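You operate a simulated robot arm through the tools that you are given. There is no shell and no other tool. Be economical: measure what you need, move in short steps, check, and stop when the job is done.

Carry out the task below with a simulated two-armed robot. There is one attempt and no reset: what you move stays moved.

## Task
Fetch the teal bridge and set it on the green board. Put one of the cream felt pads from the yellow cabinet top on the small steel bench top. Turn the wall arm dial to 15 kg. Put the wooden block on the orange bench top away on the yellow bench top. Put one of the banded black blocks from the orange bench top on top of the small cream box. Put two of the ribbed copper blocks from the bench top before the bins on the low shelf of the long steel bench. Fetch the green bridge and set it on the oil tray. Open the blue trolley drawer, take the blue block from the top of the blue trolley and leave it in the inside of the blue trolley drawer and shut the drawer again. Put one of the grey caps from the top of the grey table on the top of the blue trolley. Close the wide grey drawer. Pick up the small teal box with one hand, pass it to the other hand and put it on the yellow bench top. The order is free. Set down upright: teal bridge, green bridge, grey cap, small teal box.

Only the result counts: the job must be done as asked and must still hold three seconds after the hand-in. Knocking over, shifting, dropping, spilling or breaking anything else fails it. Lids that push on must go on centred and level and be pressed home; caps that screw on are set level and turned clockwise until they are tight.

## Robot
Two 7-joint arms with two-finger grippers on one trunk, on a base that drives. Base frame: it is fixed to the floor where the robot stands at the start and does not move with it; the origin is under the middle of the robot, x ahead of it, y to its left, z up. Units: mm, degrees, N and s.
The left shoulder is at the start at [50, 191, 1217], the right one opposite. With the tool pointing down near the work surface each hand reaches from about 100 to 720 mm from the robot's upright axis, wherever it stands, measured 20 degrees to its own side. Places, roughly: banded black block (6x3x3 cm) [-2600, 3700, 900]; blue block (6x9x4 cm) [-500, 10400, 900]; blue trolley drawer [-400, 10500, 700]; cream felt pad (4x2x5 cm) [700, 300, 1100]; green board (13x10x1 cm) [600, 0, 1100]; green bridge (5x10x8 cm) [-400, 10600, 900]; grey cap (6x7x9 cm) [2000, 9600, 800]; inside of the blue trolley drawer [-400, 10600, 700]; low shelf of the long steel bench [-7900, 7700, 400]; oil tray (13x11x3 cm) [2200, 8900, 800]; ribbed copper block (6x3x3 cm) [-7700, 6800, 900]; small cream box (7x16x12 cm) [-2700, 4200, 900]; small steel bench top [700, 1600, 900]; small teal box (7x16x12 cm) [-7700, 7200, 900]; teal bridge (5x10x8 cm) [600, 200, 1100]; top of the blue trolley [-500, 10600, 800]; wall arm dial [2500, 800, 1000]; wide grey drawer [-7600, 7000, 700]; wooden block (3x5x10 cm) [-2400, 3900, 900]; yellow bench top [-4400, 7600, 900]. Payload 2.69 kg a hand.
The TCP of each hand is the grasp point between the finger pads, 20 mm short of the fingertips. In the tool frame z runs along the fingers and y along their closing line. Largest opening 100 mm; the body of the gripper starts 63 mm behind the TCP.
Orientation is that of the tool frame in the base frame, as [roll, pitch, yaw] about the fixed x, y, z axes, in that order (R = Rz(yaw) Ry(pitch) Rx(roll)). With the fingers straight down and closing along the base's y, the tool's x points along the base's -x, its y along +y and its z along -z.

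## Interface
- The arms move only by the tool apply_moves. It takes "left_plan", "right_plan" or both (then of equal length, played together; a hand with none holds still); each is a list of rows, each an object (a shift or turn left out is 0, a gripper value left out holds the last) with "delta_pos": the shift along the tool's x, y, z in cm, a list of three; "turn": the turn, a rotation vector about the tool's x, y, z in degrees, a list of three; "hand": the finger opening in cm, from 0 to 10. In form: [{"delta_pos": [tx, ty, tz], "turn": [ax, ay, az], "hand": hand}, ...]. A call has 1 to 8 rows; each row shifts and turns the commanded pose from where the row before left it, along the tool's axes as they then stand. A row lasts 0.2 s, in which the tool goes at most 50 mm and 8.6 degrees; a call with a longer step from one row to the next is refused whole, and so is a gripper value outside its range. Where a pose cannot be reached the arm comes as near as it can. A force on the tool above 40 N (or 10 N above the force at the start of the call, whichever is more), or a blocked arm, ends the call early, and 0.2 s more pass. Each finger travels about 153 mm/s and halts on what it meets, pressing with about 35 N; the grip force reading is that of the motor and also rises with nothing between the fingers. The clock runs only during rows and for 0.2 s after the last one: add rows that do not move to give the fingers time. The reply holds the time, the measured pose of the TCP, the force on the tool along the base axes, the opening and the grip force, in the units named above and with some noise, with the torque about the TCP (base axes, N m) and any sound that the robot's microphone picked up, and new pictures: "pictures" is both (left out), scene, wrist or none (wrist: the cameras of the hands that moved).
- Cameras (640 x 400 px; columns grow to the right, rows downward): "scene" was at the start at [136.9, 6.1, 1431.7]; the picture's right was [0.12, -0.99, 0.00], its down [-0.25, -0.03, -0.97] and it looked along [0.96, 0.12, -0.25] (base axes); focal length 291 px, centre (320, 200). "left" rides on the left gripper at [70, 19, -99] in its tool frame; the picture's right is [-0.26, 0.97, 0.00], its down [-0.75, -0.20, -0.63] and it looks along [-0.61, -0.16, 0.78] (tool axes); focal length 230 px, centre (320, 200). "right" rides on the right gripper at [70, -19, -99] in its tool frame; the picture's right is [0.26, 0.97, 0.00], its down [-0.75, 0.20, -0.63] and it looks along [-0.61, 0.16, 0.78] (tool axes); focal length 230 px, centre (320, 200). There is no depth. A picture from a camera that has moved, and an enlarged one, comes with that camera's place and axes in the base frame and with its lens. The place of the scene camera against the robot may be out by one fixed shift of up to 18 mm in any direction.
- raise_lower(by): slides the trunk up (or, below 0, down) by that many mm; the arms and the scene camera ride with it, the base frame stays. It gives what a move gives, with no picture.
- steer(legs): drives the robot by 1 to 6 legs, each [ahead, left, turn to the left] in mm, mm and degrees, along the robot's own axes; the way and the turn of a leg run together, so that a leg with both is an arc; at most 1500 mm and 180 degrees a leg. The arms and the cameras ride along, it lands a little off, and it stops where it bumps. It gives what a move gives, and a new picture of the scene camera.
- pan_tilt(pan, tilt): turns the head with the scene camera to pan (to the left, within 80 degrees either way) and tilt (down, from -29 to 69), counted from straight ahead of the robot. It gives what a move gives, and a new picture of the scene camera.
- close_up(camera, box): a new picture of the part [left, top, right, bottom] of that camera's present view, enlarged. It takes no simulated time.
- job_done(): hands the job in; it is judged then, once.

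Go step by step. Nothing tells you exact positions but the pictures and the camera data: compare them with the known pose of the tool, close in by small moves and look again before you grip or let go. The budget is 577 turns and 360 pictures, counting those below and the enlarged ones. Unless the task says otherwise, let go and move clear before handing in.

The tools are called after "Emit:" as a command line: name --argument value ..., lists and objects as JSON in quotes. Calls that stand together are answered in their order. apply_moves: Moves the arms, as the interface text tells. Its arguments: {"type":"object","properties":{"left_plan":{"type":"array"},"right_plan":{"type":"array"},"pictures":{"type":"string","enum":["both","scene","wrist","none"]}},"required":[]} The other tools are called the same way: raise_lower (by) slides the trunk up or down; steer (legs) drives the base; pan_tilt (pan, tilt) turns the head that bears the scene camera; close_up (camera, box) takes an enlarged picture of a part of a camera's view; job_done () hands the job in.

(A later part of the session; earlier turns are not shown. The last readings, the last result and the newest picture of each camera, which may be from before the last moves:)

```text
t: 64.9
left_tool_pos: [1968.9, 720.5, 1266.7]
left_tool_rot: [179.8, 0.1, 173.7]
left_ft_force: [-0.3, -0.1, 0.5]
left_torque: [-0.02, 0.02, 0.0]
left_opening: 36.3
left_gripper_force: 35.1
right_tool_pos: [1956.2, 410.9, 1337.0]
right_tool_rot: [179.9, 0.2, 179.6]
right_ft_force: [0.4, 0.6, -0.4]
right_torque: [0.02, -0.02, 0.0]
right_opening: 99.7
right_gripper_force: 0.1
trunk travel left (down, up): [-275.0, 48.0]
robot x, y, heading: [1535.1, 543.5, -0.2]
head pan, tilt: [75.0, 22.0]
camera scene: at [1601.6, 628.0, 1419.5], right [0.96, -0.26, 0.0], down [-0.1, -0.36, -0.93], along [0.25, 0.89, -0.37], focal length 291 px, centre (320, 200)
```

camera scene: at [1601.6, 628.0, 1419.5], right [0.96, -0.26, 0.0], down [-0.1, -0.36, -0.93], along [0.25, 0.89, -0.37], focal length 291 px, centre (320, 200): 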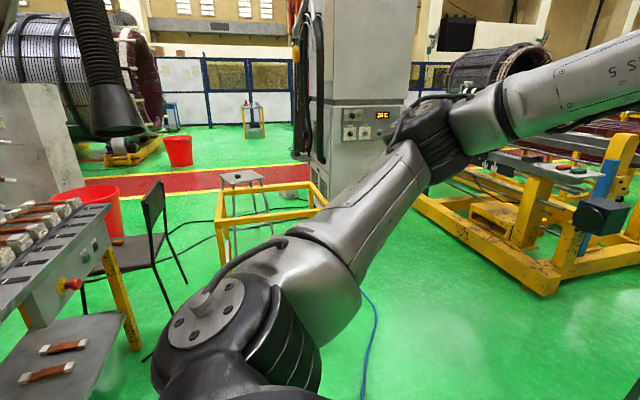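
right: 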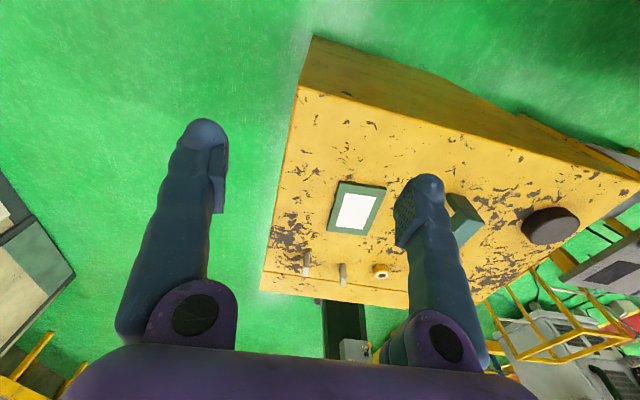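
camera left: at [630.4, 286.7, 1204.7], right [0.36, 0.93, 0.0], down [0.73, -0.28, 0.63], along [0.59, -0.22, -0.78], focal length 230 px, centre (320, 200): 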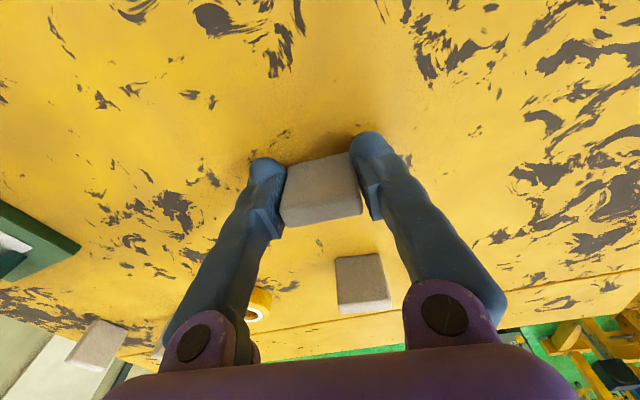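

I turn to face the small steel bench.

Emit:
steer --legs '[[0, 0, 130]]'

Emit:
pan_tilt --pan 0 --tilt 35

```text
t: 70.8
left_tool_pos: [1111.5, 754.5, 1267.0]
left_tool_rot: [179.9, 0.0, -54.9]
left_ft_force: [0.2, -0.1, -0.8]
left_torque: [-0.01, 0.01, 0.01]
left_opening: 36.3
left_gripper_force: 34.6
right_tool_pos: [1354.2, 951.4, 1337.1]
right_tool_rot: [179.9, 0.2, -48.9]
right_ft_force: [1.3, -0.9, -0.1]
right_torque: [0.02, 0.02, 0.01]
right_opening: 100.3
right_gripper_force: 0.0
trunk travel left (down, up): [-275.0, 48.0]
robot x, y, heading: [1532.3, 547.0, 131.1]
head pan, tilt: [75.0, 22.0]
camera scene: at [1427.3, 528.1, 1419.5], right [-0.44, 0.9, 0.0], down [0.34, 0.16, -0.93], along [-0.83, -0.41, -0.37], focal length 291 px, centre (320, 200)
```

scene: 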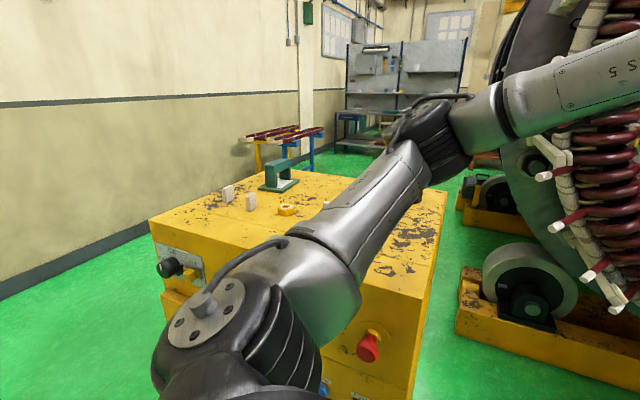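

```text
t: 72.2
left_tool_pos: [1112.3, 754.2, 1267.1]
left_tool_rot: [179.9, -0.1, -54.9]
left_ft_force: [-0.3, -0.4, -0.4]
left_torque: [0.01, -0.01, -0.03]
left_opening: 36.1
left_gripper_force: 35.2
right_tool_pos: [1352.3, 951.0, 1336.2]
right_tool_rot: [179.9, 0.1, -49.0]
right_ft_force: [-0.3, 1.0, -0.4]
right_torque: [-0.03, 0.0, -0.03]
right_opening: 100.1
right_gripper_force: 0.1
trunk travel left (down, up): [-275.0, 48.0]
robot x, y, heading: [1531.6, 543.4, 130.9]
head pan, tilt: [0.0, 35.0]
camera scene: at [1452.8, 635.3, 1398.9], right [0.75, 0.66, 0.0], down [0.38, -0.43, -0.82], along [-0.54, 0.62, -0.57], focal length 291 px, centre (320, 200)
```

scene: 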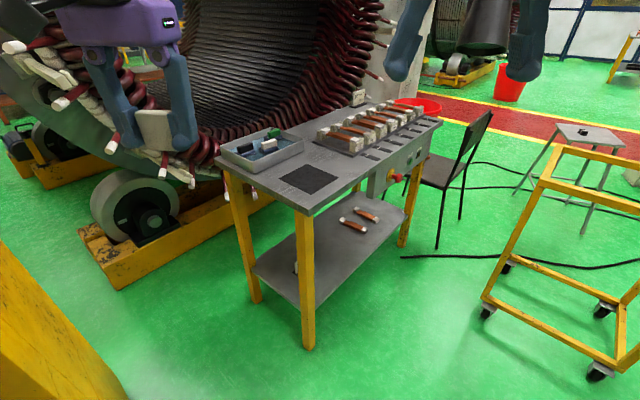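

Emit:
close_up --camera "scene" --box '[200, 90, 450, 246]'

```text
2.56 times, centred on (325, 168) of scene
camera zoom: at [1452.8, 635.3, 1398.9], right [0.75, 0.66, 0.0], down [0.38, -0.43, -0.82], along [-0.54, 0.62, -0.57], focal length 746 px, centre (307, 282)
```

zoom: 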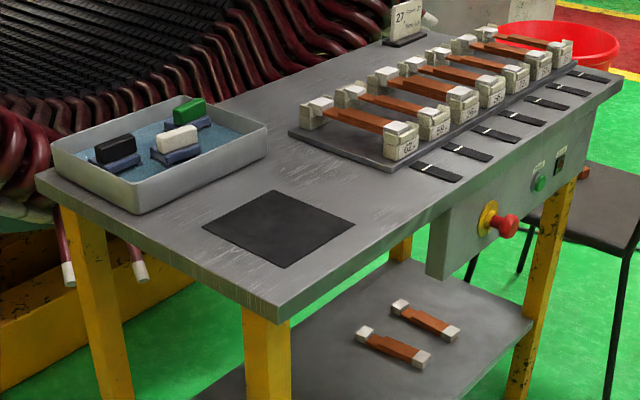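

I'll set the pad on the near end strip of the bench, around (796, 1199), between its end edge and the dark mat. Driving closer.

Emit:
steer --legs '[[441, -129, 0], [0, 0, 19]]'

Emit:
apply_moves --left_plan '[{"delta_pos": [0, 0, 4]}, {"delta_pos": [0, 0, 4]}, {"delta_pos": [0, 0, 4]}, {"delta_pos": [0, 0, 4]}, {}]' --pictures "wrist"

```text
t: 76.0
left_tool_pos: [872.3, 1024.1, 1266.6]
left_tool_rot: [179.9, 0.0, -35.8]
left_ft_force: [-0.1, 0.5, -0.1]
left_torque: [0.01, 0.01, -0.02]
left_opening: 36.6
left_gripper_force: 35.1
right_tool_pos: [1036.9, 1288.4, 1337.0]
right_tool_rot: [179.8, 0.0, -29.9]
right_ft_force: [-0.2, 0.3, -0.1]
right_torque: [0.03, -0.03, 0.0]
right_opening: 100.1
right_gripper_force: 0.1
trunk travel left (down, up): [-275.0, 48.0]
robot x, y, heading: [1339.8, 960.7, 150.3]
head pan, tilt: [0.0, 35.0]
camera scene: at [1233.0, 1021.1, 1398.9], right [0.5, 0.87, 0.0], down [0.5, -0.29, -0.82], along [-0.71, 0.41, -0.57], focal length 291 px, centre (320, 200)
```

scene: 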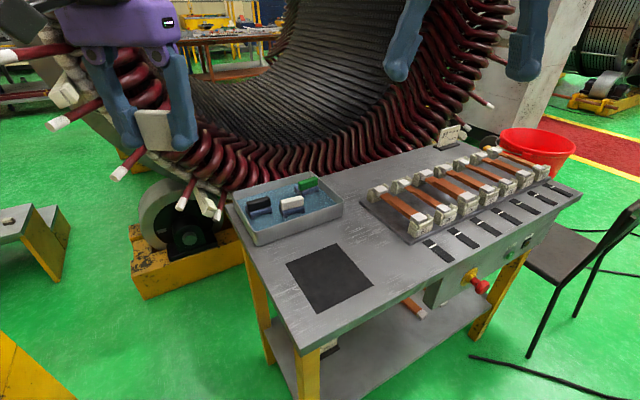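

```text
t: 77.2
left_tool_pos: [872.7, 1022.7, 1106.5]
left_tool_rot: [179.8, 0.0, -35.8]
left_ft_force: [-0.5, 0.4, -0.3]
left_torque: [-0.03, 0.01, 0.05]
left_opening: 36.5
left_gripper_force: 35.0
right_tool_pos: [1036.8, 1288.8, 1336.5]
right_tool_rot: [179.9, 0.1, -29.9]
right_ft_force: [0.6, 0.2, 0.0]
right_torque: [0.01, 0.04, -0.01]
right_opening: 100.2
right_gripper_force: 0.1
trunk travel left (down, up): [-275.0, 48.0]
robot x, y, heading: [1337.9, 962.1, 150.3]
head pan, tilt: [0.0, 35.0]
camera left: at [919.5, 966.6, 1205.2], right [-0.77, -0.63, 0.0], down [-0.49, 0.6, 0.63], along [-0.4, 0.49, -0.78], focal length 230 px, centre (320, 200)
```

left: 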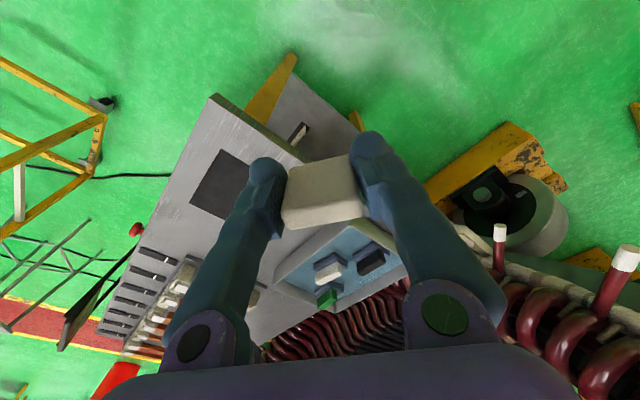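

Bench top is at z ≈ 872. A free spot is (718, 1200) between tray and mat. I carry the pad above it.

Emit:
apply_moves --left_plan '[{"delta_pos": [-4.55, -1.09, 0]}, {"delta_pos": [-4.55, -1.09, 0]}, {"delta_pos": [-4.55, -1.09, 0]}, {"delta_pos": [-4.55, -1.09, 0]}, {"delta_pos": [-4.55, -1.09, 0]}, {"delta_pos": [0, 0, 4.5]}, {"delta_pos": [0, 0, 4.5]}, {}]' --pictures "both"

```text
t: 79.0
left_tool_pos: [721.5, 1200.4, 1017.1]
left_tool_rot: [179.9, 0.0, -35.8]
left_ft_force: [0.7, 0.2, -0.4]
left_torque: [-0.01, 0.02, 0.0]
left_opening: 36.5
left_gripper_force: 34.9
right_tool_pos: [1036.7, 1287.7, 1337.1]
right_tool_rot: [179.9, 0.1, -29.9]
right_ft_force: [-0.8, -0.6, 0.2]
right_torque: [0.02, -0.04, -0.04]
right_opening: 99.8
right_gripper_force: 0.0
trunk travel left (down, up): [-275.0, 48.0]
robot x, y, heading: [1340.9, 962.9, 150.3]
head pan, tilt: [0.0, 35.0]
camera scene: at [1233.5, 1021.0, 1399.0], right [0.5, 0.87, 0.0], down [0.5, -0.28, -0.82], along [-0.71, 0.41, -0.57], focal length 291 px, centre (320, 200)
camera left: at [766.7, 1144.4, 1116.0], right [-0.77, -0.63, 0.0], down [-0.49, 0.6, 0.63], along [-0.4, 0.49, -0.78], focal length 230 px, centre (320, 200)
```

scene: 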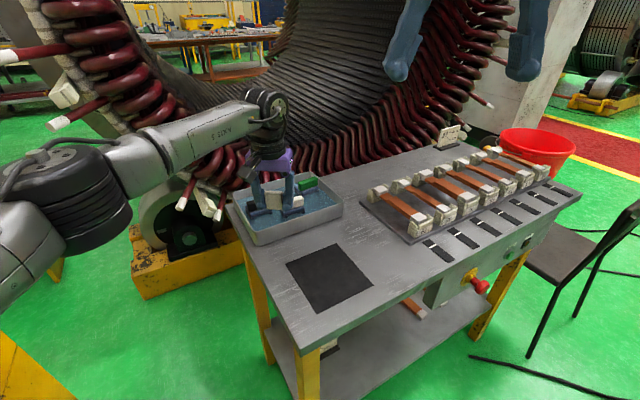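
left: 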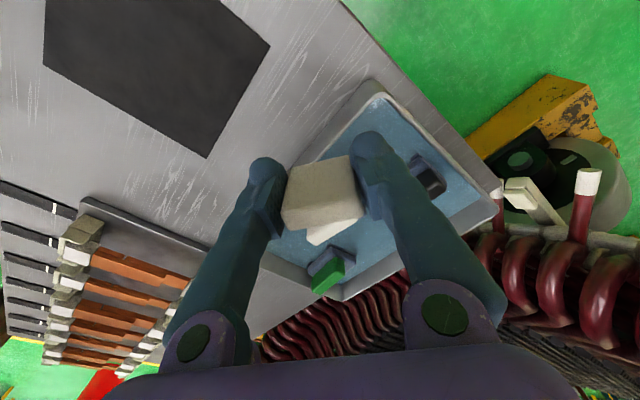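

Directly below is bare steel, with tray to one side; I shift 10 mm away from the tray and lower.

Emit:
apply_moves --left_plan '[{"delta_pos": [0, -1.0, 4]}, {"delta_pos": [0, 0, 4]}, {"delta_pos": [0, 0, 2]}, {"delta_pos": [0, 0, 0.5]}, {}]' --pictures "wrist"

```text
t: 79.7
left_tool_pos: [725.6, 1207.7, 951.2]
left_tool_rot: [179.8, 0.1, -35.7]
left_ft_force: [12.3, -8.4, 21.7]
left_torque: [-0.69, 0.08, 0.44]
left_opening: 36.4
left_gripper_force: 34.9
right_tool_pos: [1037.1, 1288.0, 1336.5]
right_tool_rot: [179.9, 0.0, -29.9]
right_ft_force: [-0.7, 0.1, -0.8]
right_torque: [-0.05, -0.08, -0.01]
right_opening: 100.0
right_gripper_force: 0.1
trunk travel left (down, up): [-275.0, 48.0]
robot x, y, heading: [1343.9, 967.9, 150.3]
head pan, tilt: [0.0, 35.0]
stopped in row 3 (left hand): the force on the tool passed its limit at 54 N (the readings are from after the stop); the commanded pose is now the measured one
camera left: at [771.7, 1152.9, 1049.2], right [-0.77, -0.63, 0.0], down [-0.49, 0.6, 0.63], along [-0.4, 0.49, -0.78], focal length 230 px, centre (320, 200)
```

left: 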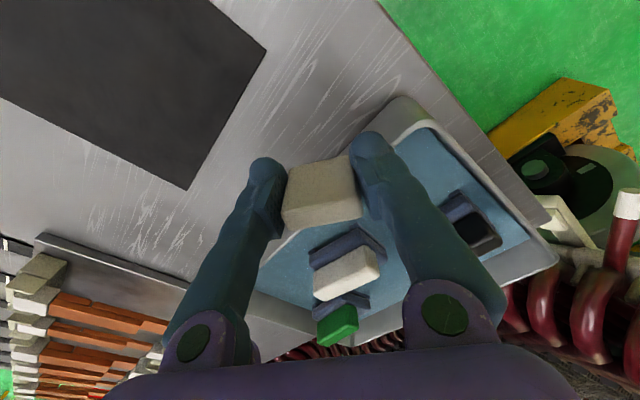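

A finger touched the tray rim. I lift, turn the hand so the closing line runs along the gap (y), and shift away from the tray.

Emit:
apply_moves --left_plan '[{"delta_pos": [0, 0, -4]}, {"delta_pos": [-0.3, -2.5, -3]}, {"turn": [0, 0, -7.2]}, {"turn": [0, 0, -7.2]}, {"turn": [0, 0, -7.2]}, {"turn": [0, 0, -7.2]}, {"turn": [0, 0, -7.1]}, {}]' --pictures "both"

```text
t: 81.5
left_tool_pos: [736.7, 1231.0, 1016.9]
left_tool_rot: [-180.0, 0.2, 0.3]
left_ft_force: [0.0, 0.5, 0.0]
left_torque: [0.03, 0.01, 0.03]
left_opening: 36.4
left_gripper_force: 34.3
right_tool_pos: [1037.7, 1288.8, 1336.1]
right_tool_rot: [180.0, 0.0, -29.9]
right_ft_force: [-0.6, -1.1, 0.3]
right_torque: [0.02, 0.02, 0.01]
right_opening: 99.9
right_gripper_force: 0.1
trunk travel left (down, up): [-275.0, 48.0]
robot x, y, heading: [1339.3, 965.0, 150.1]
head pan, tilt: [0.0, 35.0]
camera scene: at [1233.0, 1021.3, 1398.9], right [0.5, 0.87, 0.0], down [0.5, -0.28, -0.82], along [-0.71, 0.41, -0.57], focal length 291 px, centre (320, 200)
camera left: at [807.0, 1213.0, 1116.4], right [-0.25, -0.97, 0.0], down [-0.75, 0.2, 0.63], along [-0.61, 0.16, -0.77], focal length 230 px, centre (320, 200)
```

scene: 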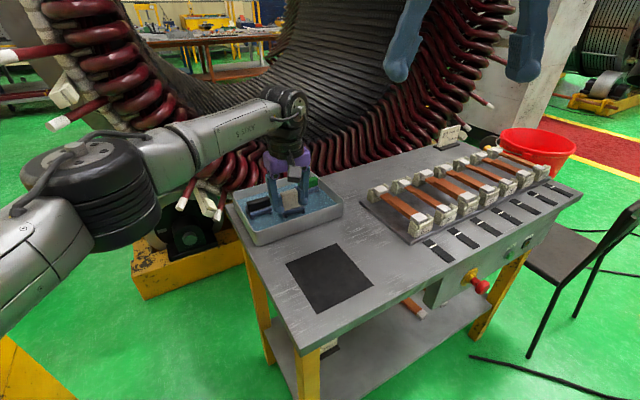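
left: 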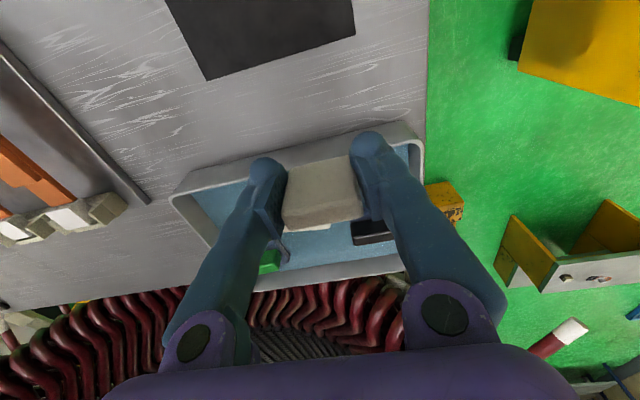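

Gap runs x 715–786; I centre at x ≈ 749 and lower.

Emit:
apply_moves --left_plan '[{"delta_pos": [1.2, 0, 3.5]}, {"delta_pos": [0, 0, 3.5]}, {"delta_pos": [0, 0, 2.5]}, {"delta_pos": [0, 0, 0.7]}, {"delta_pos": [0, 0, 0.4]}, {"delta_pos": [0, 0, 0.4]}, {}]' --pictures "wrist"

```text
t: 83.1
left_tool_pos: [748.7, 1231.3, 906.9]
left_tool_rot: [-180.0, 0.3, 0.2]
left_ft_force: [1.0, 0.5, 0.0]
left_torque: [-0.01, -0.01, 0.0]
left_opening: 36.3
left_gripper_force: 35.0
right_tool_pos: [1037.1, 1287.8, 1336.3]
right_tool_rot: [179.9, 0.0, -29.9]
right_ft_force: [0.3, 0.7, -0.7]
right_torque: [0.0, -0.01, 0.0]
right_opening: 100.0
right_gripper_force: 0.0
trunk travel left (down, up): [-275.0, 48.0]
robot x, y, heading: [1339.2, 962.2, 150.1]
head pan, tilt: [0.0, 35.0]
camera left: at [818.9, 1212.7, 1006.1], right [-0.26, -0.97, 0.0], down [-0.75, 0.2, 0.63], along [-0.61, 0.16, -0.77], focal length 230 px, centre (320, 200)
```

left: 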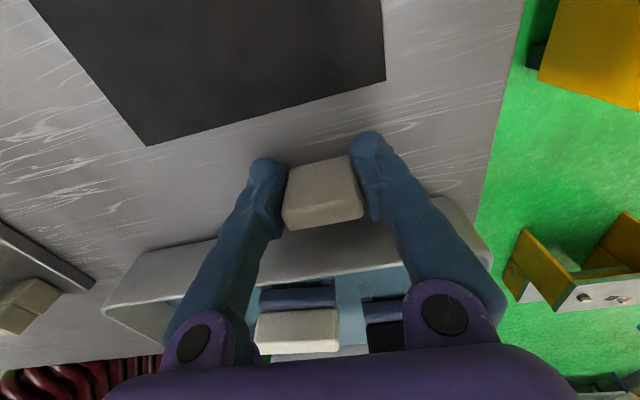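

Emit:
apply_moves --left_plan '[{"delta_pos": [0, 0, 0.4]}, {"delta_pos": [0, 0, 0.4]}, {"delta_pos": [0, 0, 0.4]}, {"delta_pos": [0, 0, 0.4]}, {"delta_pos": [0, 0, 0.4]}, {}]' --pictures "none"

```text
t: 83.9
left_tool_pos: [748.1, 1232.4, 904.9]
left_tool_rot: [-179.7, 0.5, 0.2]
left_ft_force: [9.6, -8.9, 19.7]
left_torque: [-0.2, -0.19, 0.0]
left_opening: 36.6
left_gripper_force: 34.9
right_tool_pos: [1038.7, 1286.8, 1337.0]
right_tool_rot: [179.9, 0.1, -29.7]
right_ft_force: [-0.9, 0.1, -0.5]
right_torque: [0.01, -0.02, 0.01]
right_opening: 99.9
right_gripper_force: 0.1
trunk travel left (down, up): [-275.0, 48.0]
robot x, y, heading: [1342.0, 959.9, 150.2]
head pan, tilt: [0.0, 35.0]
stopped in row 4 (left hand): the force on the tool passed its limit at 43 N (the readings are from after the stop); the commanded pose is now the measured one
```

Contact. Release and lift.

Emit:
apply_moves --left_plan '[{"hand": 6}, {"hand": 6}, {"hand": 6}, {"delta_pos": [0, 0, -3]}, {"delta_pos": [0, 0, -5]}, {"delta_pos": [0, 0, -5]}, {"delta_pos": [0, 0, -5]}, {}]' --pictures "both"

```text
t: 85.7
left_tool_pos: [748.3, 1230.9, 1079.7]
left_tool_rot: [-179.6, 0.5, 0.2]
left_ft_force: [0.1, -0.7, 0.0]
left_torque: [0.03, 0.02, 0.04]
left_opening: 60.0
left_gripper_force: 0.1
right_tool_pos: [1035.6, 1288.9, 1335.8]
right_tool_rot: [179.8, -0.1, -30.0]
right_ft_force: [0.1, -0.1, -0.1]
right_torque: [0.03, 0.01, -0.01]
right_opening: 99.9
right_gripper_force: 0.1
trunk travel left (down, up): [-275.0, 48.0]
robot x, y, heading: [1341.0, 962.4, 150.2]
head pan, tilt: [0.0, 35.0]
camera scene: at [1232.5, 1021.3, 1398.8], right [0.5, 0.87, 0.0], down [0.5, -0.28, -0.82], along [-0.71, 0.41, -0.57], focal length 291 px, centre (320, 200)
camera left: at [818.5, 1212.8, 1178.4], right [-0.25, -0.97, 0.0], down [-0.75, 0.19, 0.64], along [-0.62, 0.16, -0.77], focal length 230 px, centre (320, 200)
```

scene: 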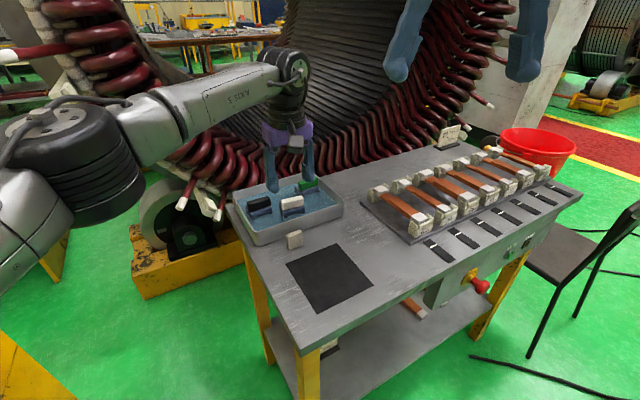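
left: 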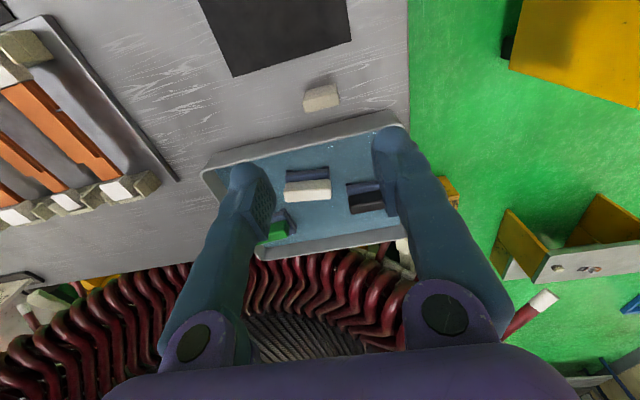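

Pad placed. I retract the left arm and turn toward the dial on the column at about (2500, 800).

Emit:
apply_moves --left_plan '[{"delta_pos": [0, 0, -4.5]}, {"delta_pos": [0, 0, -4.5]}, {"delta_pos": [1.9, 3.8, -1.5]}, {"delta_pos": [1.9, 3.8, -1.5]}, {"delta_pos": [1.9, 3.8, -1.5]}, {"delta_pos": [1.9, 3.8, -1.5]}, {"delta_pos": [1.9, 3.8, -1.5]}, {"delta_pos": [1.9, 3.8, -1.5]}]' --pictures "none"

Emit:
apply_moves --left_plan '[{"turn": [0, 0, 7.5]}, {"turn": [0, 0, 7.5]}, {"turn": [0, 0, 7.5]}, {"turn": [0, 0, 7.5]}]' --pictures "none"

Emit:
steer --legs '[[0, 0, -155]]'

Emit:
pan_tilt --pan 0 --tilt 20

```text
t: 87.5
left_tool_pos: [866.0, 1001.4, 1258.9]
left_tool_rot: [-179.7, 0.6, 0.3]
left_ft_force: [1.0, 0.1, -0.3]
left_torque: [0.04, -0.01, 0.0]
left_opening: 59.9
left_gripper_force: 0.0
right_tool_pos: [1036.9, 1286.8, 1336.7]
right_tool_rot: [-180.0, 0.1, -29.8]
right_ft_force: [0.4, -0.3, 0.5]
right_torque: [0.01, 0.01, 0.01]
right_opening: 99.7
right_gripper_force: 0.0
trunk travel left (down, up): [-275.0, 48.0]
robot x, y, heading: [1340.9, 962.6, 150.1]
head pan, tilt: [0.0, 35.0]
```

```text
t: 88.5
left_tool_pos: [864.5, 1002.7, 1258.5]
left_tool_rot: [-180.0, 0.7, -30.0]
left_ft_force: [0.4, 0.0, 0.4]
left_torque: [-0.02, -0.01, 0.0]
left_opening: 60.0
left_gripper_force: 0.1
right_tool_pos: [1037.4, 1288.6, 1336.0]
right_tool_rot: [180.0, 0.0, -29.9]
right_ft_force: [0.1, -0.5, -0.6]
right_torque: [0.0, 0.02, -0.01]
right_opening: 100.2
right_gripper_force: 0.0
trunk travel left (down, up): [-275.0, 48.0]
robot x, y, heading: [1340.2, 961.4, 150.4]
head pan, tilt: [0.0, 35.0]
```

```text
t: 95.3
left_tool_pos: [1786.7, 1130.4, 1258.9]
left_tool_rot: [-180.0, 0.7, 175.6]
left_ft_force: [0.0, 0.1, 0.1]
left_torque: [-0.02, -0.04, -0.01]
left_opening: 60.2
left_gripper_force: 0.1
right_tool_pos: [1754.6, 797.6, 1336.6]
right_tool_rot: [179.9, 0.0, 175.6]
right_ft_force: [-1.3, 0.3, 0.4]
right_torque: [0.03, -0.01, 0.01]
right_opening: 99.9
right_gripper_force: 0.1
trunk travel left (down, up): [-275.0, 48.0]
robot x, y, heading: [1340.6, 964.9, -4.5]
head pan, tilt: [0.0, 35.0]
camera scene: at [1471.9, 947.9, 1398.9], right [-0.08, -1.0, 0.0], down [-0.57, 0.04, -0.82], along [0.82, -0.06, -0.57], focal length 291 px, centre (320, 200)
```

scene: 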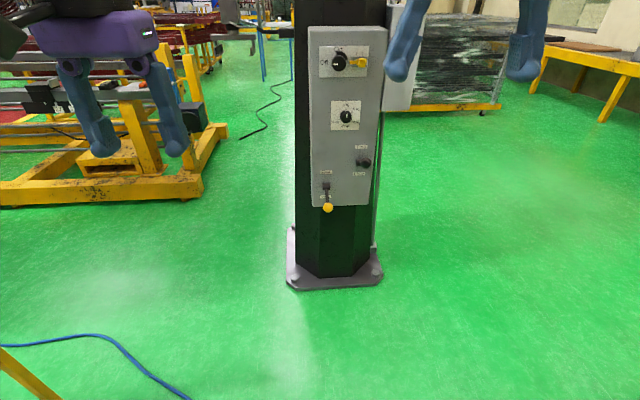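

```text
t: 96.1
left_tool_pos: [1786.2, 1131.1, 1259.5]
left_tool_rot: [180.0, 0.5, 175.7]
left_ft_force: [-0.3, -0.5, 0.1]
left_torque: [0.0, 0.01, 0.0]
left_opening: 60.0
left_gripper_force: 0.0
right_tool_pos: [1753.1, 799.3, 1336.5]
right_tool_rot: [179.9, 0.0, 175.6]
right_ft_force: [0.0, 0.7, 0.2]
right_torque: [-0.01, -0.01, 0.01]
right_opening: 99.8
right_gripper_force: 0.0
trunk travel left (down, up): [-275.0, 48.0]
robot x, y, heading: [1336.9, 963.2, -4.4]
head pan, tilt: [0.0, 20.0]
camera scene: at [1477.0, 947.6, 1422.7], right [-0.08, -1.0, 0.0], down [-0.34, 0.03, -0.94], along [0.94, -0.07, -0.34], focal length 291 px, centre (320, 200)
```

scene: 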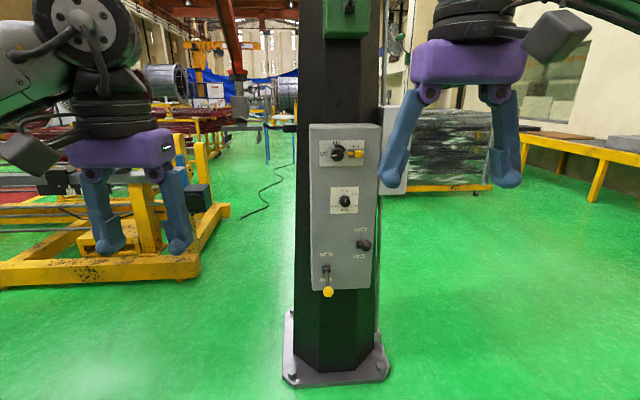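

Emit:
close_up --camera "scene" --box '[280, 110, 440, 210]'

Emit:
close_up --camera "scene" --box '[320, 180, 370, 220]'

Emit:
close_up --camera "scene" --box '[310, 130, 380, 175]'

```text
4.00 times, centred on (360, 160) of scene
camera zoom: at [1477.0, 947.6, 1422.7], right [-0.08, -1.0, 0.0], down [-0.34, 0.03, -0.94], along [0.94, -0.07, -0.34], focal length 1165 px, centre (160, 360)
```

zoom: 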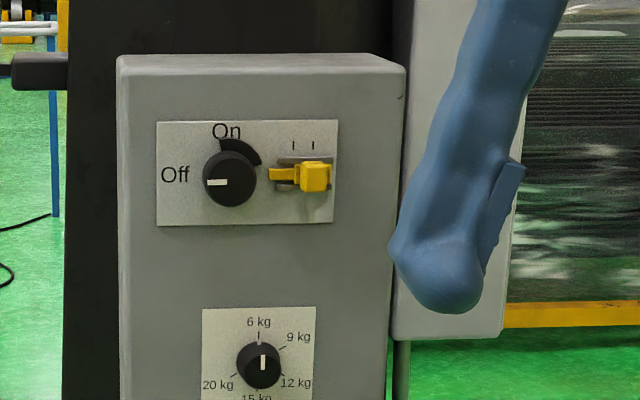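

```text
10.00 times, centred on (345, 200) of scene
camera zoom: at [1477.0, 947.6, 1422.7], right [-0.08, -1.0, 0.0], down [-0.34, 0.03, -0.94], along [0.94, -0.07, -0.34], focal length 2913 px, centre (70, 200)
```

zoom: 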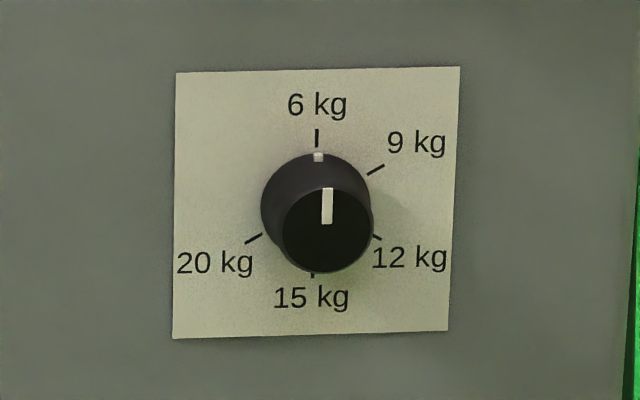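

```text
8.89 times, centred on (345, 152) of scene
camera zoom: at [1477.0, 947.6, 1422.7], right [-0.08, -1.0, 0.0], down [-0.34, 0.03, -0.94], along [0.94, -0.07, -0.34], focal length 2590 px, centre (98, 622)
```

zoom: 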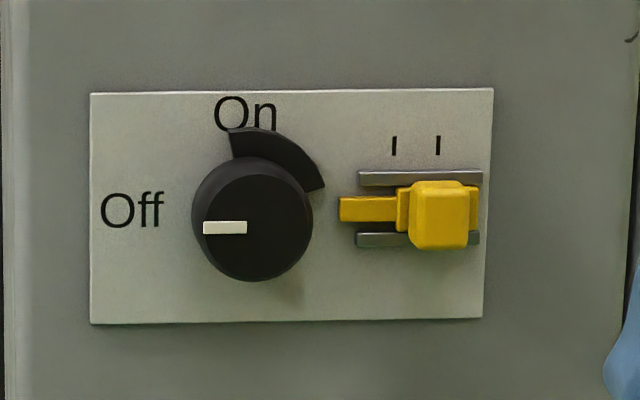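

The dial shows 6 kg; 15 kg is a clockwise half turn, at the bottom. I'll use the right hand: straighten heading and drive up to the panel.

Emit:
steer --legs '[[0, 0, 4.4], [540, 0, 0]]'

Emit:
pan_tilt --pan -15 --tilt 30

```text
t: 99.7
left_tool_pos: [2316.8, 1163.8, 1258.5]
left_tool_rot: [180.0, 0.6, 180.0]
left_ft_force: [0.1, -0.3, -0.2]
left_torque: [0.01, -0.01, -0.03]
left_opening: 60.1
left_gripper_force: 0.1
right_tool_pos: [2306.2, 830.8, 1336.7]
right_tool_rot: [179.9, 0.0, 179.8]
right_ft_force: [-0.1, 0.3, -1.0]
right_torque: [0.02, -0.01, 0.0]
right_opening: 100.2
right_gripper_force: 0.2
trunk travel left (down, up): [-275.0, 48.0]
robot x, y, heading: [1880.0, 966.1, -0.1]
head pan, tilt: [0.0, 20.0]
camera scene: at [2019.7, 957.3, 1422.7], right [0.0, -1.0, 0.0], down [-0.34, 0.0, -0.94], along [0.94, 0.0, -0.34], focal length 291 px, centre (320, 200)
```

scene: 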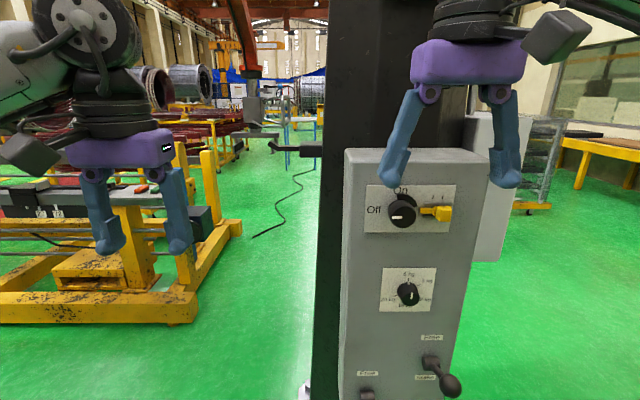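

```text
t: 100.4
left_tool_pos: [2314.6, 1163.5, 1257.7]
left_tool_rot: [-179.9, 0.6, 179.9]
left_ft_force: [-0.2, -0.3, -0.6]
left_torque: [0.01, -0.02, 0.0]
left_opening: 60.2
left_gripper_force: 0.0
right_tool_pos: [2306.9, 830.0, 1336.8]
right_tool_rot: [180.0, 0.1, 179.8]
right_ft_force: [0.2, -0.1, -0.3]
right_torque: [-0.01, -0.02, 0.01]
right_opening: 99.8
right_gripper_force: 0.1
trunk travel left (down, up): [-275.0, 48.0]
robot x, y, heading: [1885.3, 962.7, 0.0]
head pan, tilt: [-15.0, 30.0]
camera scene: at [2013.5, 934.0, 1406.8], right [-0.26, -0.97, 0.0], down [-0.48, 0.13, -0.87], along [0.84, -0.23, -0.5], focal length 291 px, centre (320, 200)
```

scene: 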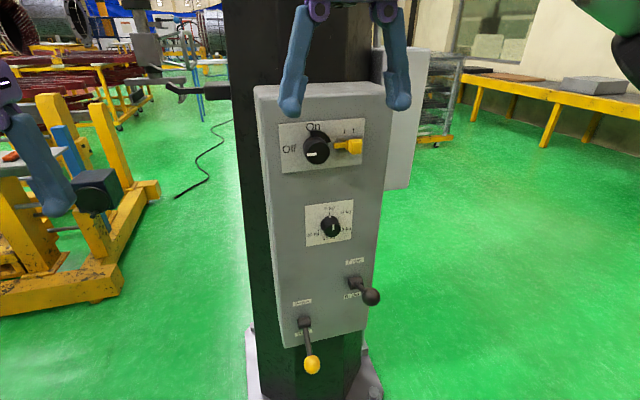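

Dial is at about (2532, 767, ~1010). I tip the right hand to point forward, then bring it down in front of the dial.

Emit:
apply_moves --right_plan '[{"turn": [0, -8.2, 0], "hand": 8}, {"turn": [0, -8.2, 0]}, {"turn": [0, -8.2, 0]}, {"turn": [0, -8.2, 0]}, {"turn": [0, -8.2, 0]}, {"turn": [0, -8.2, 0]}, {"turn": [0, -8.2, 0]}, {"turn": [0, -8.2, 0]}]' --pictures "none"

Emit:
apply_moves --right_plan '[{"turn": [0, -8.2, 0]}, {"turn": [0, -8.1, 0]}, {"turn": [0, -8.1, 0]}, {"delta_pos": [4.4, -1.26, 0]}, {"delta_pos": [4.4, -1.26, 0]}, {"delta_pos": [4.4, -1.26, 0]}, {"delta_pos": [4.4, -1.26, 0]}, {"delta_pos": [4.4, -1.26, 0]}]' --pictures "both"

```text
t: 102.2
left_tool_pos: [2315.9, 1163.0, 1257.8]
left_tool_rot: [-180.0, 0.6, 179.9]
left_ft_force: [-0.7, 0.5, -0.8]
left_torque: [0.02, 0.01, 0.01]
left_opening: 59.9
left_gripper_force: 0.0
right_tool_pos: [2307.0, 830.1, 1335.3]
right_tool_rot: [179.8, 65.7, 179.7]
right_ft_force: [0.7, 0.4, -0.4]
right_torque: [-0.01, -0.02, 0.0]
right_opening: 79.9
right_gripper_force: 0.0
trunk travel left (down, up): [-275.0, 48.0]
robot x, y, heading: [1879.2, 963.8, -0.1]
head pan, tilt: [-15.0, 30.0]
```

```text
t: 104.0
left_tool_pos: [2317.1, 1163.2, 1257.3]
left_tool_rot: [180.0, 0.7, 179.8]
left_ft_force: [-0.5, 0.8, -0.2]
left_torque: [0.01, 0.0, 0.0]
left_opening: 59.7
left_gripper_force: 0.1
right_tool_pos: [2340.6, 814.4, 1135.8]
right_tool_rot: [126.4, 89.9, 125.9]
right_ft_force: [0.1, 0.2, 0.0]
right_torque: [0.0, 0.01, 0.02]
right_opening: 79.9
right_gripper_force: 0.0
right hand out of reach, approached as far as the arm can: row 4, 5, 6, 8
trunk travel left (down, up): [-275.0, 48.0]
robot x, y, heading: [1881.9, 960.2, -0.3]
head pan, tilt: [-15.0, 30.0]
camera scene: at [2014.6, 933.7, 1406.6], right [-0.26, -0.97, 0.0], down [-0.48, 0.13, -0.87], along [0.84, -0.23, -0.5], focal length 291 px, centre (320, 200)
camera right: at [2242.1, 795.3, 1064.8], right [0.01, 0.97, -0.26], down [-0.63, 0.2, 0.75], along [0.78, 0.16, 0.61], focal length 230 px, centre (320, 200)
```

scene: 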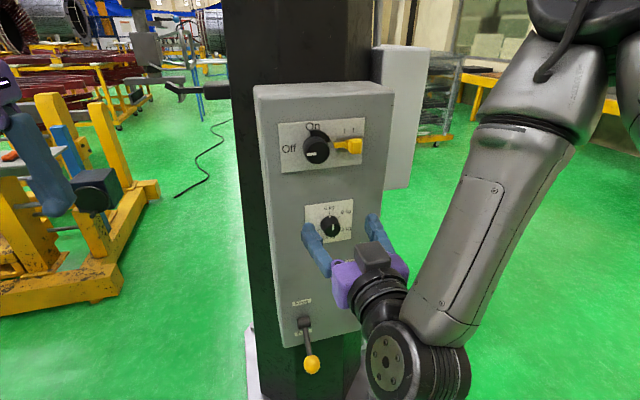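
right: 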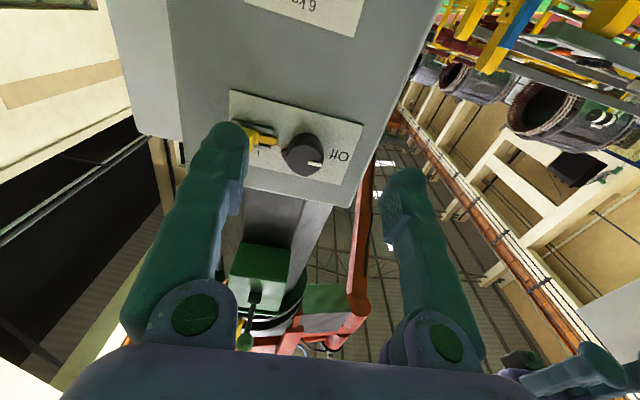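

The arm is too folded here; I back the base off 120 mm so the hand can point forward comfortably.

Emit:
steer --legs '[[-120, 0, 0]]'

Emit:
apply_moves --right_plan '[{"delta_pos": [2.4, 0, 4]}, {"delta_pos": [2.4, 0, 4]}, {"delta_pos": [2.4, 0, 4]}, {"delta_pos": [2.4, 0, 4]}, {}]' --pictures "wrist"

```text
t: 105.3
left_tool_pos: [2195.4, 1164.5, 1259.6]
left_tool_rot: [-179.9, 0.6, 180.0]
left_ft_force: [-0.2, -0.3, 0.3]
left_torque: [-0.01, -0.04, 0.02]
left_opening: 60.0
left_gripper_force: 0.0
right_tool_pos: [2219.7, 814.7, 1135.3]
right_tool_rot: [135.0, 89.9, 134.6]
right_ft_force: [-0.7, 0.6, -0.4]
right_torque: [-0.01, 0.02, 0.0]
right_opening: 79.7
right_gripper_force: 0.0
trunk travel left (down, up): [-275.0, 48.0]
robot x, y, heading: [1761.5, 960.5, -0.3]
head pan, tilt: [-15.0, 30.0]
camera scene: at [1893.4, 934.2, 1406.7], right [-0.26, -0.97, 0.0], down [-0.48, 0.13, -0.87], along [0.84, -0.23, -0.5], focal length 291 px, centre (320, 200)
```

scene: 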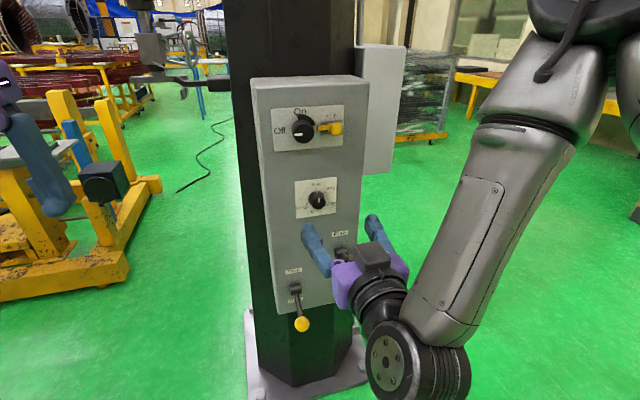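

```text
t: 106.5
left_tool_pos: [2194.3, 1162.4, 1258.3]
left_tool_rot: [-180.0, 0.6, -179.9]
left_ft_force: [-0.1, 0.3, -0.8]
left_torque: [0.01, -0.02, -0.01]
left_opening: 59.8
left_gripper_force: 0.1
right_tool_pos: [2360.3, 885.2, 1078.7]
right_tool_rot: [172.0, 89.6, 171.3]
right_ft_force: [0.0, 0.2, 0.9]
right_torque: [-0.01, -0.03, -0.01]
right_opening: 80.0
right_gripper_force: 0.1
right hand out of reach, approached as far as the arm can: row 1, 2, 3, 4
trunk travel left (down, up): [-275.0, 48.0]
robot x, y, heading: [1761.6, 962.1, 0.2]
head pan, tilt: [-15.0, 30.0]
camera right: at [2260.3, 868.2, 1009.4], right [0.01, 0.97, -0.26], down [-0.62, 0.21, 0.76], along [0.78, 0.15, 0.6], focal length 230 px, centre (320, 200)
```

right: 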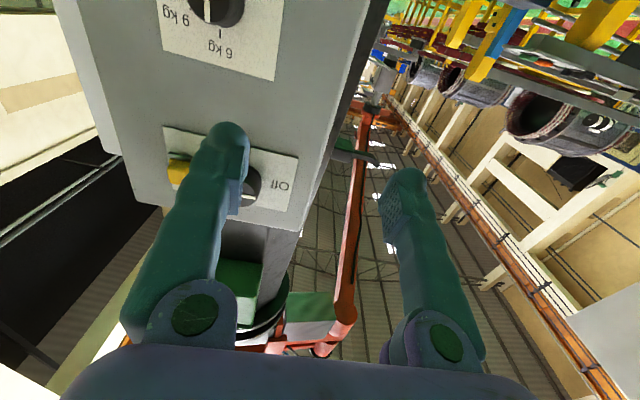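

The wrist is bending too far; lowering the trunk should let the forearm come in level.

Emit:
raise_lower --by -220

Emit:
apply_moves --right_plan '[{"delta_pos": [-2.0, 0, 0]}, {"delta_pos": [-3.5, 0, 0]}, {"delta_pos": [-3.5, 0, 0]}, {"delta_pos": [-3.5, 0, 0]}, {"delta_pos": [-3.5, 0, 0]}, {}]' --pictures "both"

```text
t: 108.8
left_tool_pos: [2194.9, 1164.1, 1038.7]
left_tool_rot: [-180.0, 0.7, -180.0]
left_ft_force: [0.5, 0.4, -0.1]
left_torque: [0.01, -0.02, -0.02]
left_opening: 60.3
left_gripper_force: 0.1
right_tool_pos: [2359.3, 886.0, 858.6]
right_tool_rot: [169.3, 89.5, 168.7]
right_ft_force: [0.5, 0.9, -0.3]
right_torque: [0.0, 0.01, 0.0]
right_opening: 79.9
right_gripper_force: 0.1
trunk travel left (down, up): [-55.0, 268.0]
robot x, y, heading: [1761.8, 964.9, 0.0]
head pan, tilt: [-15.0, 30.0]
```

```text
t: 110.2
left_tool_pos: [2196.2, 1164.1, 1037.9]
left_tool_rot: [180.0, 0.5, 180.0]
left_ft_force: [-0.1, -0.2, -0.7]
left_torque: [0.02, -0.02, -0.01]
left_opening: 59.8
left_gripper_force: 0.1
right_tool_pos: [2360.4, 885.9, 1020.2]
right_tool_rot: [172.2, 89.6, 171.5]
right_ft_force: [-0.6, -0.3, 0.4]
right_torque: [-0.02, 0.0, 0.03]
right_opening: 79.9
right_gripper_force: 0.1
trunk travel left (down, up): [-55.0, 268.0]
robot x, y, heading: [1760.9, 964.3, -0.0]
head pan, tilt: [-15.0, 30.0]
camera scene: at [1894.1, 934.2, 1186.7], right [-0.26, -0.97, 0.0], down [-0.48, 0.13, -0.87], along [0.84, -0.23, -0.5], focal length 291 px, centre (320, 200)
camera right: at [2261.2, 867.7, 950.2], right [0.01, 0.97, -0.26], down [-0.62, 0.21, 0.76], along [0.78, 0.15, 0.6], focal length 230 px, centre (320, 200)
```

scene: 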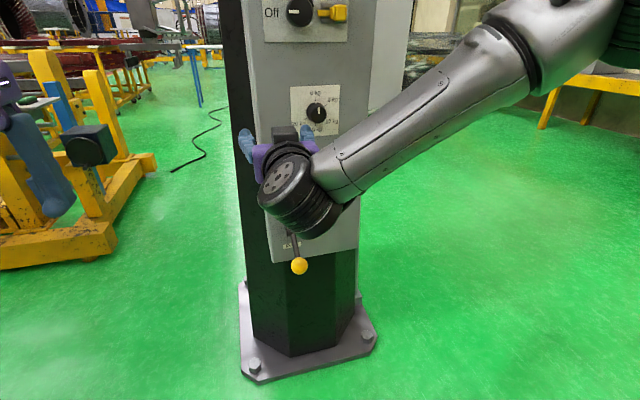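
right: 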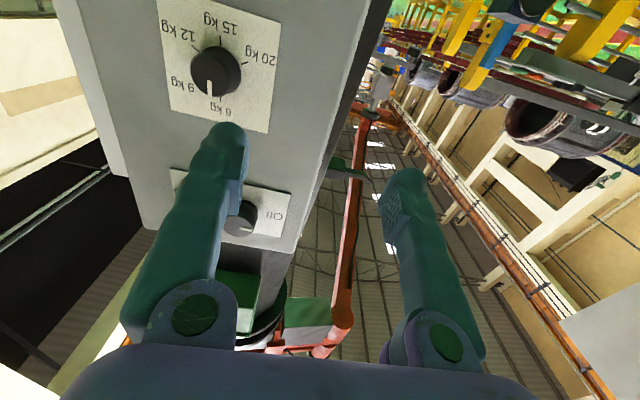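

Now reachable. Dial is at about (2525, 772, 1017); I shift sideways in front of it.

Emit:
apply_moves --right_plan '[{"delta_pos": [0, -3.8, 0]}, {"delta_pos": [0, -3.8, 0]}, {"delta_pos": [0.3, -3.8, 0]}, {"delta_pos": [0, 0, 4]}, {}]' --pictures "wrist"

```text
t: 111.4
left_tool_pos: [2195.6, 1163.7, 1039.4]
left_tool_rot: [179.9, 0.6, 179.9]
left_ft_force: [-1.0, 0.2, -1.2]
left_torque: [0.03, 0.01, 0.01]
left_opening: 60.1
left_gripper_force: 0.0
right_tool_pos: [2396.6, 783.2, 1026.5]
right_tool_rot: [173.6, 89.3, 172.6]
right_ft_force: [-0.3, -0.4, 0.3]
right_torque: [0.02, 0.0, 0.0]
right_opening: 79.7
right_gripper_force: 0.1
right hand out of reach, approached as far as the arm can: row 3, 4
trunk travel left (down, up): [-55.0, 268.0]
robot x, y, heading: [1761.4, 959.7, -0.0]
head pan, tilt: [-15.0, 30.0]
camera right: at [2296.9, 765.9, 957.7], right [0.02, 0.97, -0.26], down [-0.62, 0.21, 0.76], along [0.79, 0.15, 0.6], focal length 230 px, centre (320, 200)
```

right: 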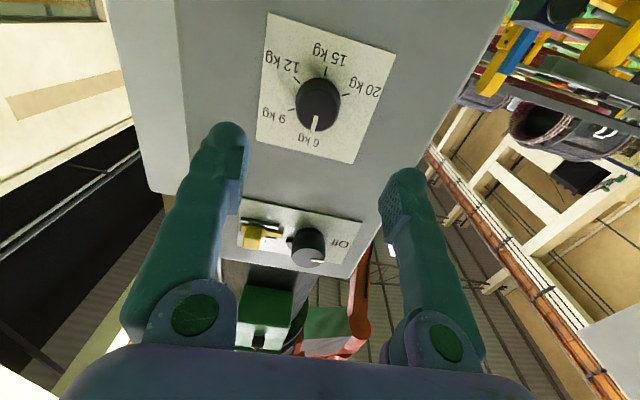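

I drive 90 mm ahead while keeping the hand back, so it's within comfortable reach.

Emit:
apply_moves --right_plan '[{"delta_pos": [0, 0, -4]}, {"delta_pos": [0.5, 0, -2]}, {}]' --pictures "none"

Emit:
steer --legs '[[90, 0, 0]]'

Emit:
apply_moves --right_plan '[{"delta_pos": [0, 0, 2]}, {"delta_pos": [0, 0, 1]}, {}]' --pictures "wrist"

```text
t: 112.2
left_tool_pos: [2197.0, 1163.3, 1039.2]
left_tool_rot: [-180.0, 0.6, 180.0]
left_ft_force: [0.0, 0.5, 0.1]
left_torque: [0.01, -0.02, -0.06]
left_opening: 60.0
left_gripper_force: 0.0
right_tool_pos: [2338.2, 784.9, 1022.6]
right_tool_rot: [169.3, 89.7, 168.5]
right_ft_force: [0.1, -0.8, 0.2]
right_torque: [0.0, 0.01, 0.0]
right_opening: 79.8
right_gripper_force: 0.1
trunk travel left (down, up): [-55.0, 268.0]
robot x, y, heading: [1763.3, 963.4, -0.1]
head pan, tilt: [-15.0, 30.0]
```

```text
t: 113.3
left_tool_pos: [2285.5, 1163.1, 1038.2]
left_tool_rot: [180.0, 0.7, -180.0]
left_ft_force: [-0.6, -0.2, 0.4]
left_torque: [0.04, -0.02, 0.01]
left_opening: 60.2
left_gripper_force: 0.1
right_tool_pos: [2429.3, 784.9, 1021.4]
right_tool_rot: [171.1, 89.7, 170.5]
right_ft_force: [0.3, -0.4, -0.5]
right_torque: [-0.01, -0.04, 0.0]
right_opening: 79.9
right_gripper_force: 0.0
trunk travel left (down, up): [-55.0, 268.0]
robot x, y, heading: [1851.9, 961.2, 0.0]
head pan, tilt: [-15.0, 30.0]
camera scene: at [1984.4, 934.1, 1186.6], right [-0.26, -0.97, 0.0], down [-0.48, 0.13, -0.87], along [0.84, -0.23, -0.5], focal length 291 px, centre (320, 200)
```

scene: 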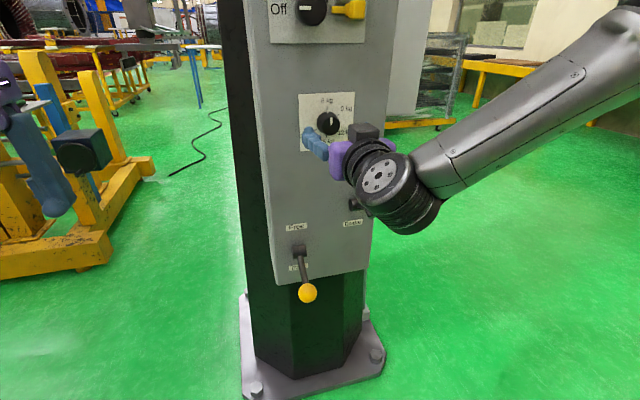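

```text
t: 114.1
left_tool_pos: [2285.7, 1163.8, 1038.8]
left_tool_rot: [180.0, 0.6, 179.9]
left_ft_force: [0.2, -1.2, -0.3]
left_torque: [0.01, 0.02, -0.01]
left_opening: 60.1
left_gripper_force: 0.0
right_tool_pos: [2457.2, 784.9, 1023.1]
right_tool_rot: [173.5, 89.4, 172.6]
right_ft_force: [0.1, -0.2, -0.3]
right_torque: [-0.02, -0.01, -0.01]
right_opening: 80.0
right_gripper_force: 0.0
trunk travel left (down, up): [-55.0, 268.0]
robot x, y, heading: [1850.3, 962.0, -0.1]
head pan, tilt: [-15.0, 30.0]
camera right: at [2357.8, 767.5, 952.9], right [0.01, 0.97, -0.26], down [-0.62, 0.21, 0.76], along [0.79, 0.15, 0.6], focal length 230 px, centre (320, 200)
```

right: 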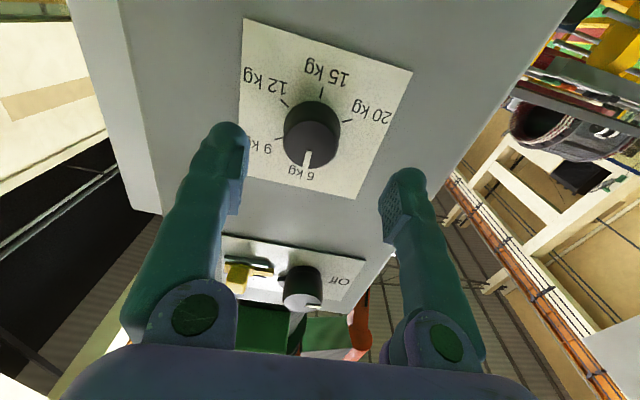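

Emit:
apply_moves --right_plan '[{"delta_pos": [0.7, -0.8, 1.0]}, {"delta_pos": [0, 0, 1.5]}, {}]' --pictures "both"

```text
t: 114.9
left_tool_pos: [2285.5, 1163.9, 1039.4]
left_tool_rot: [180.0, 0.6, -180.0]
left_ft_force: [0.1, 0.2, -0.1]
left_torque: [-0.03, 0.01, -0.05]
left_opening: 59.7
left_gripper_force: 0.1
right_tool_pos: [2480.2, 786.1, 1022.2]
right_tool_rot: [177.1, 89.3, 176.0]
right_ft_force: [-0.2, 0.2, -0.1]
right_torque: [0.0, 0.0, -0.02]
right_opening: 80.1
right_gripper_force: 0.1
right hand out of reach, approached as far as the arm can: row 1
trunk travel left (down, up): [-55.0, 268.0]
robot x, y, heading: [1852.4, 961.3, -0.6]
head pan, tilt: [-15.0, 30.0]
camera scene: at [1983.6, 934.1, 1186.7], right [-0.26, -0.97, 0.0], down [-0.48, 0.13, -0.87], along [0.84, -0.23, -0.5], focal length 291 px, centre (320, 200)
camera right: at [2381.0, 768.5, 953.5], right [0.02, 0.97, -0.26], down [-0.62, 0.21, 0.76], along [0.79, 0.15, 0.6], focal length 230 px, centre (320, 200)
```

scene: 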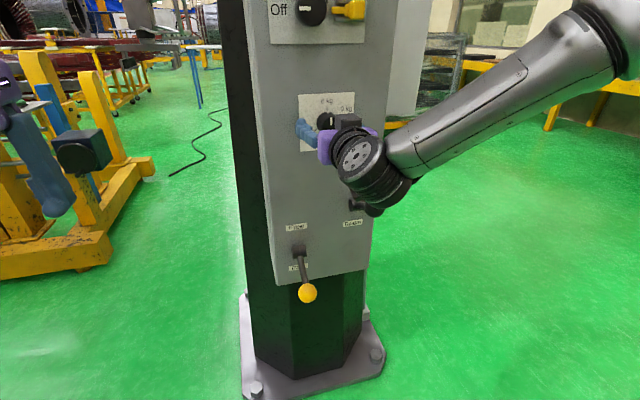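
right: 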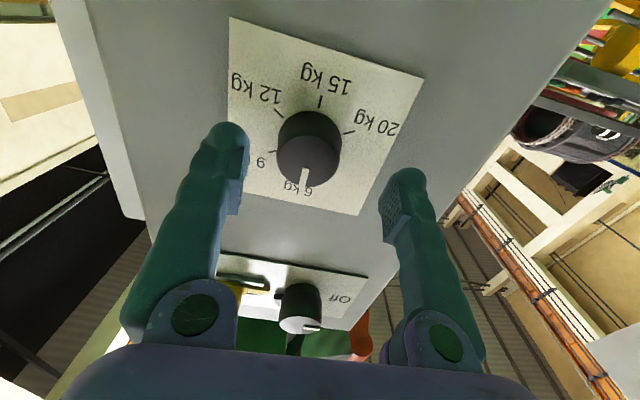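

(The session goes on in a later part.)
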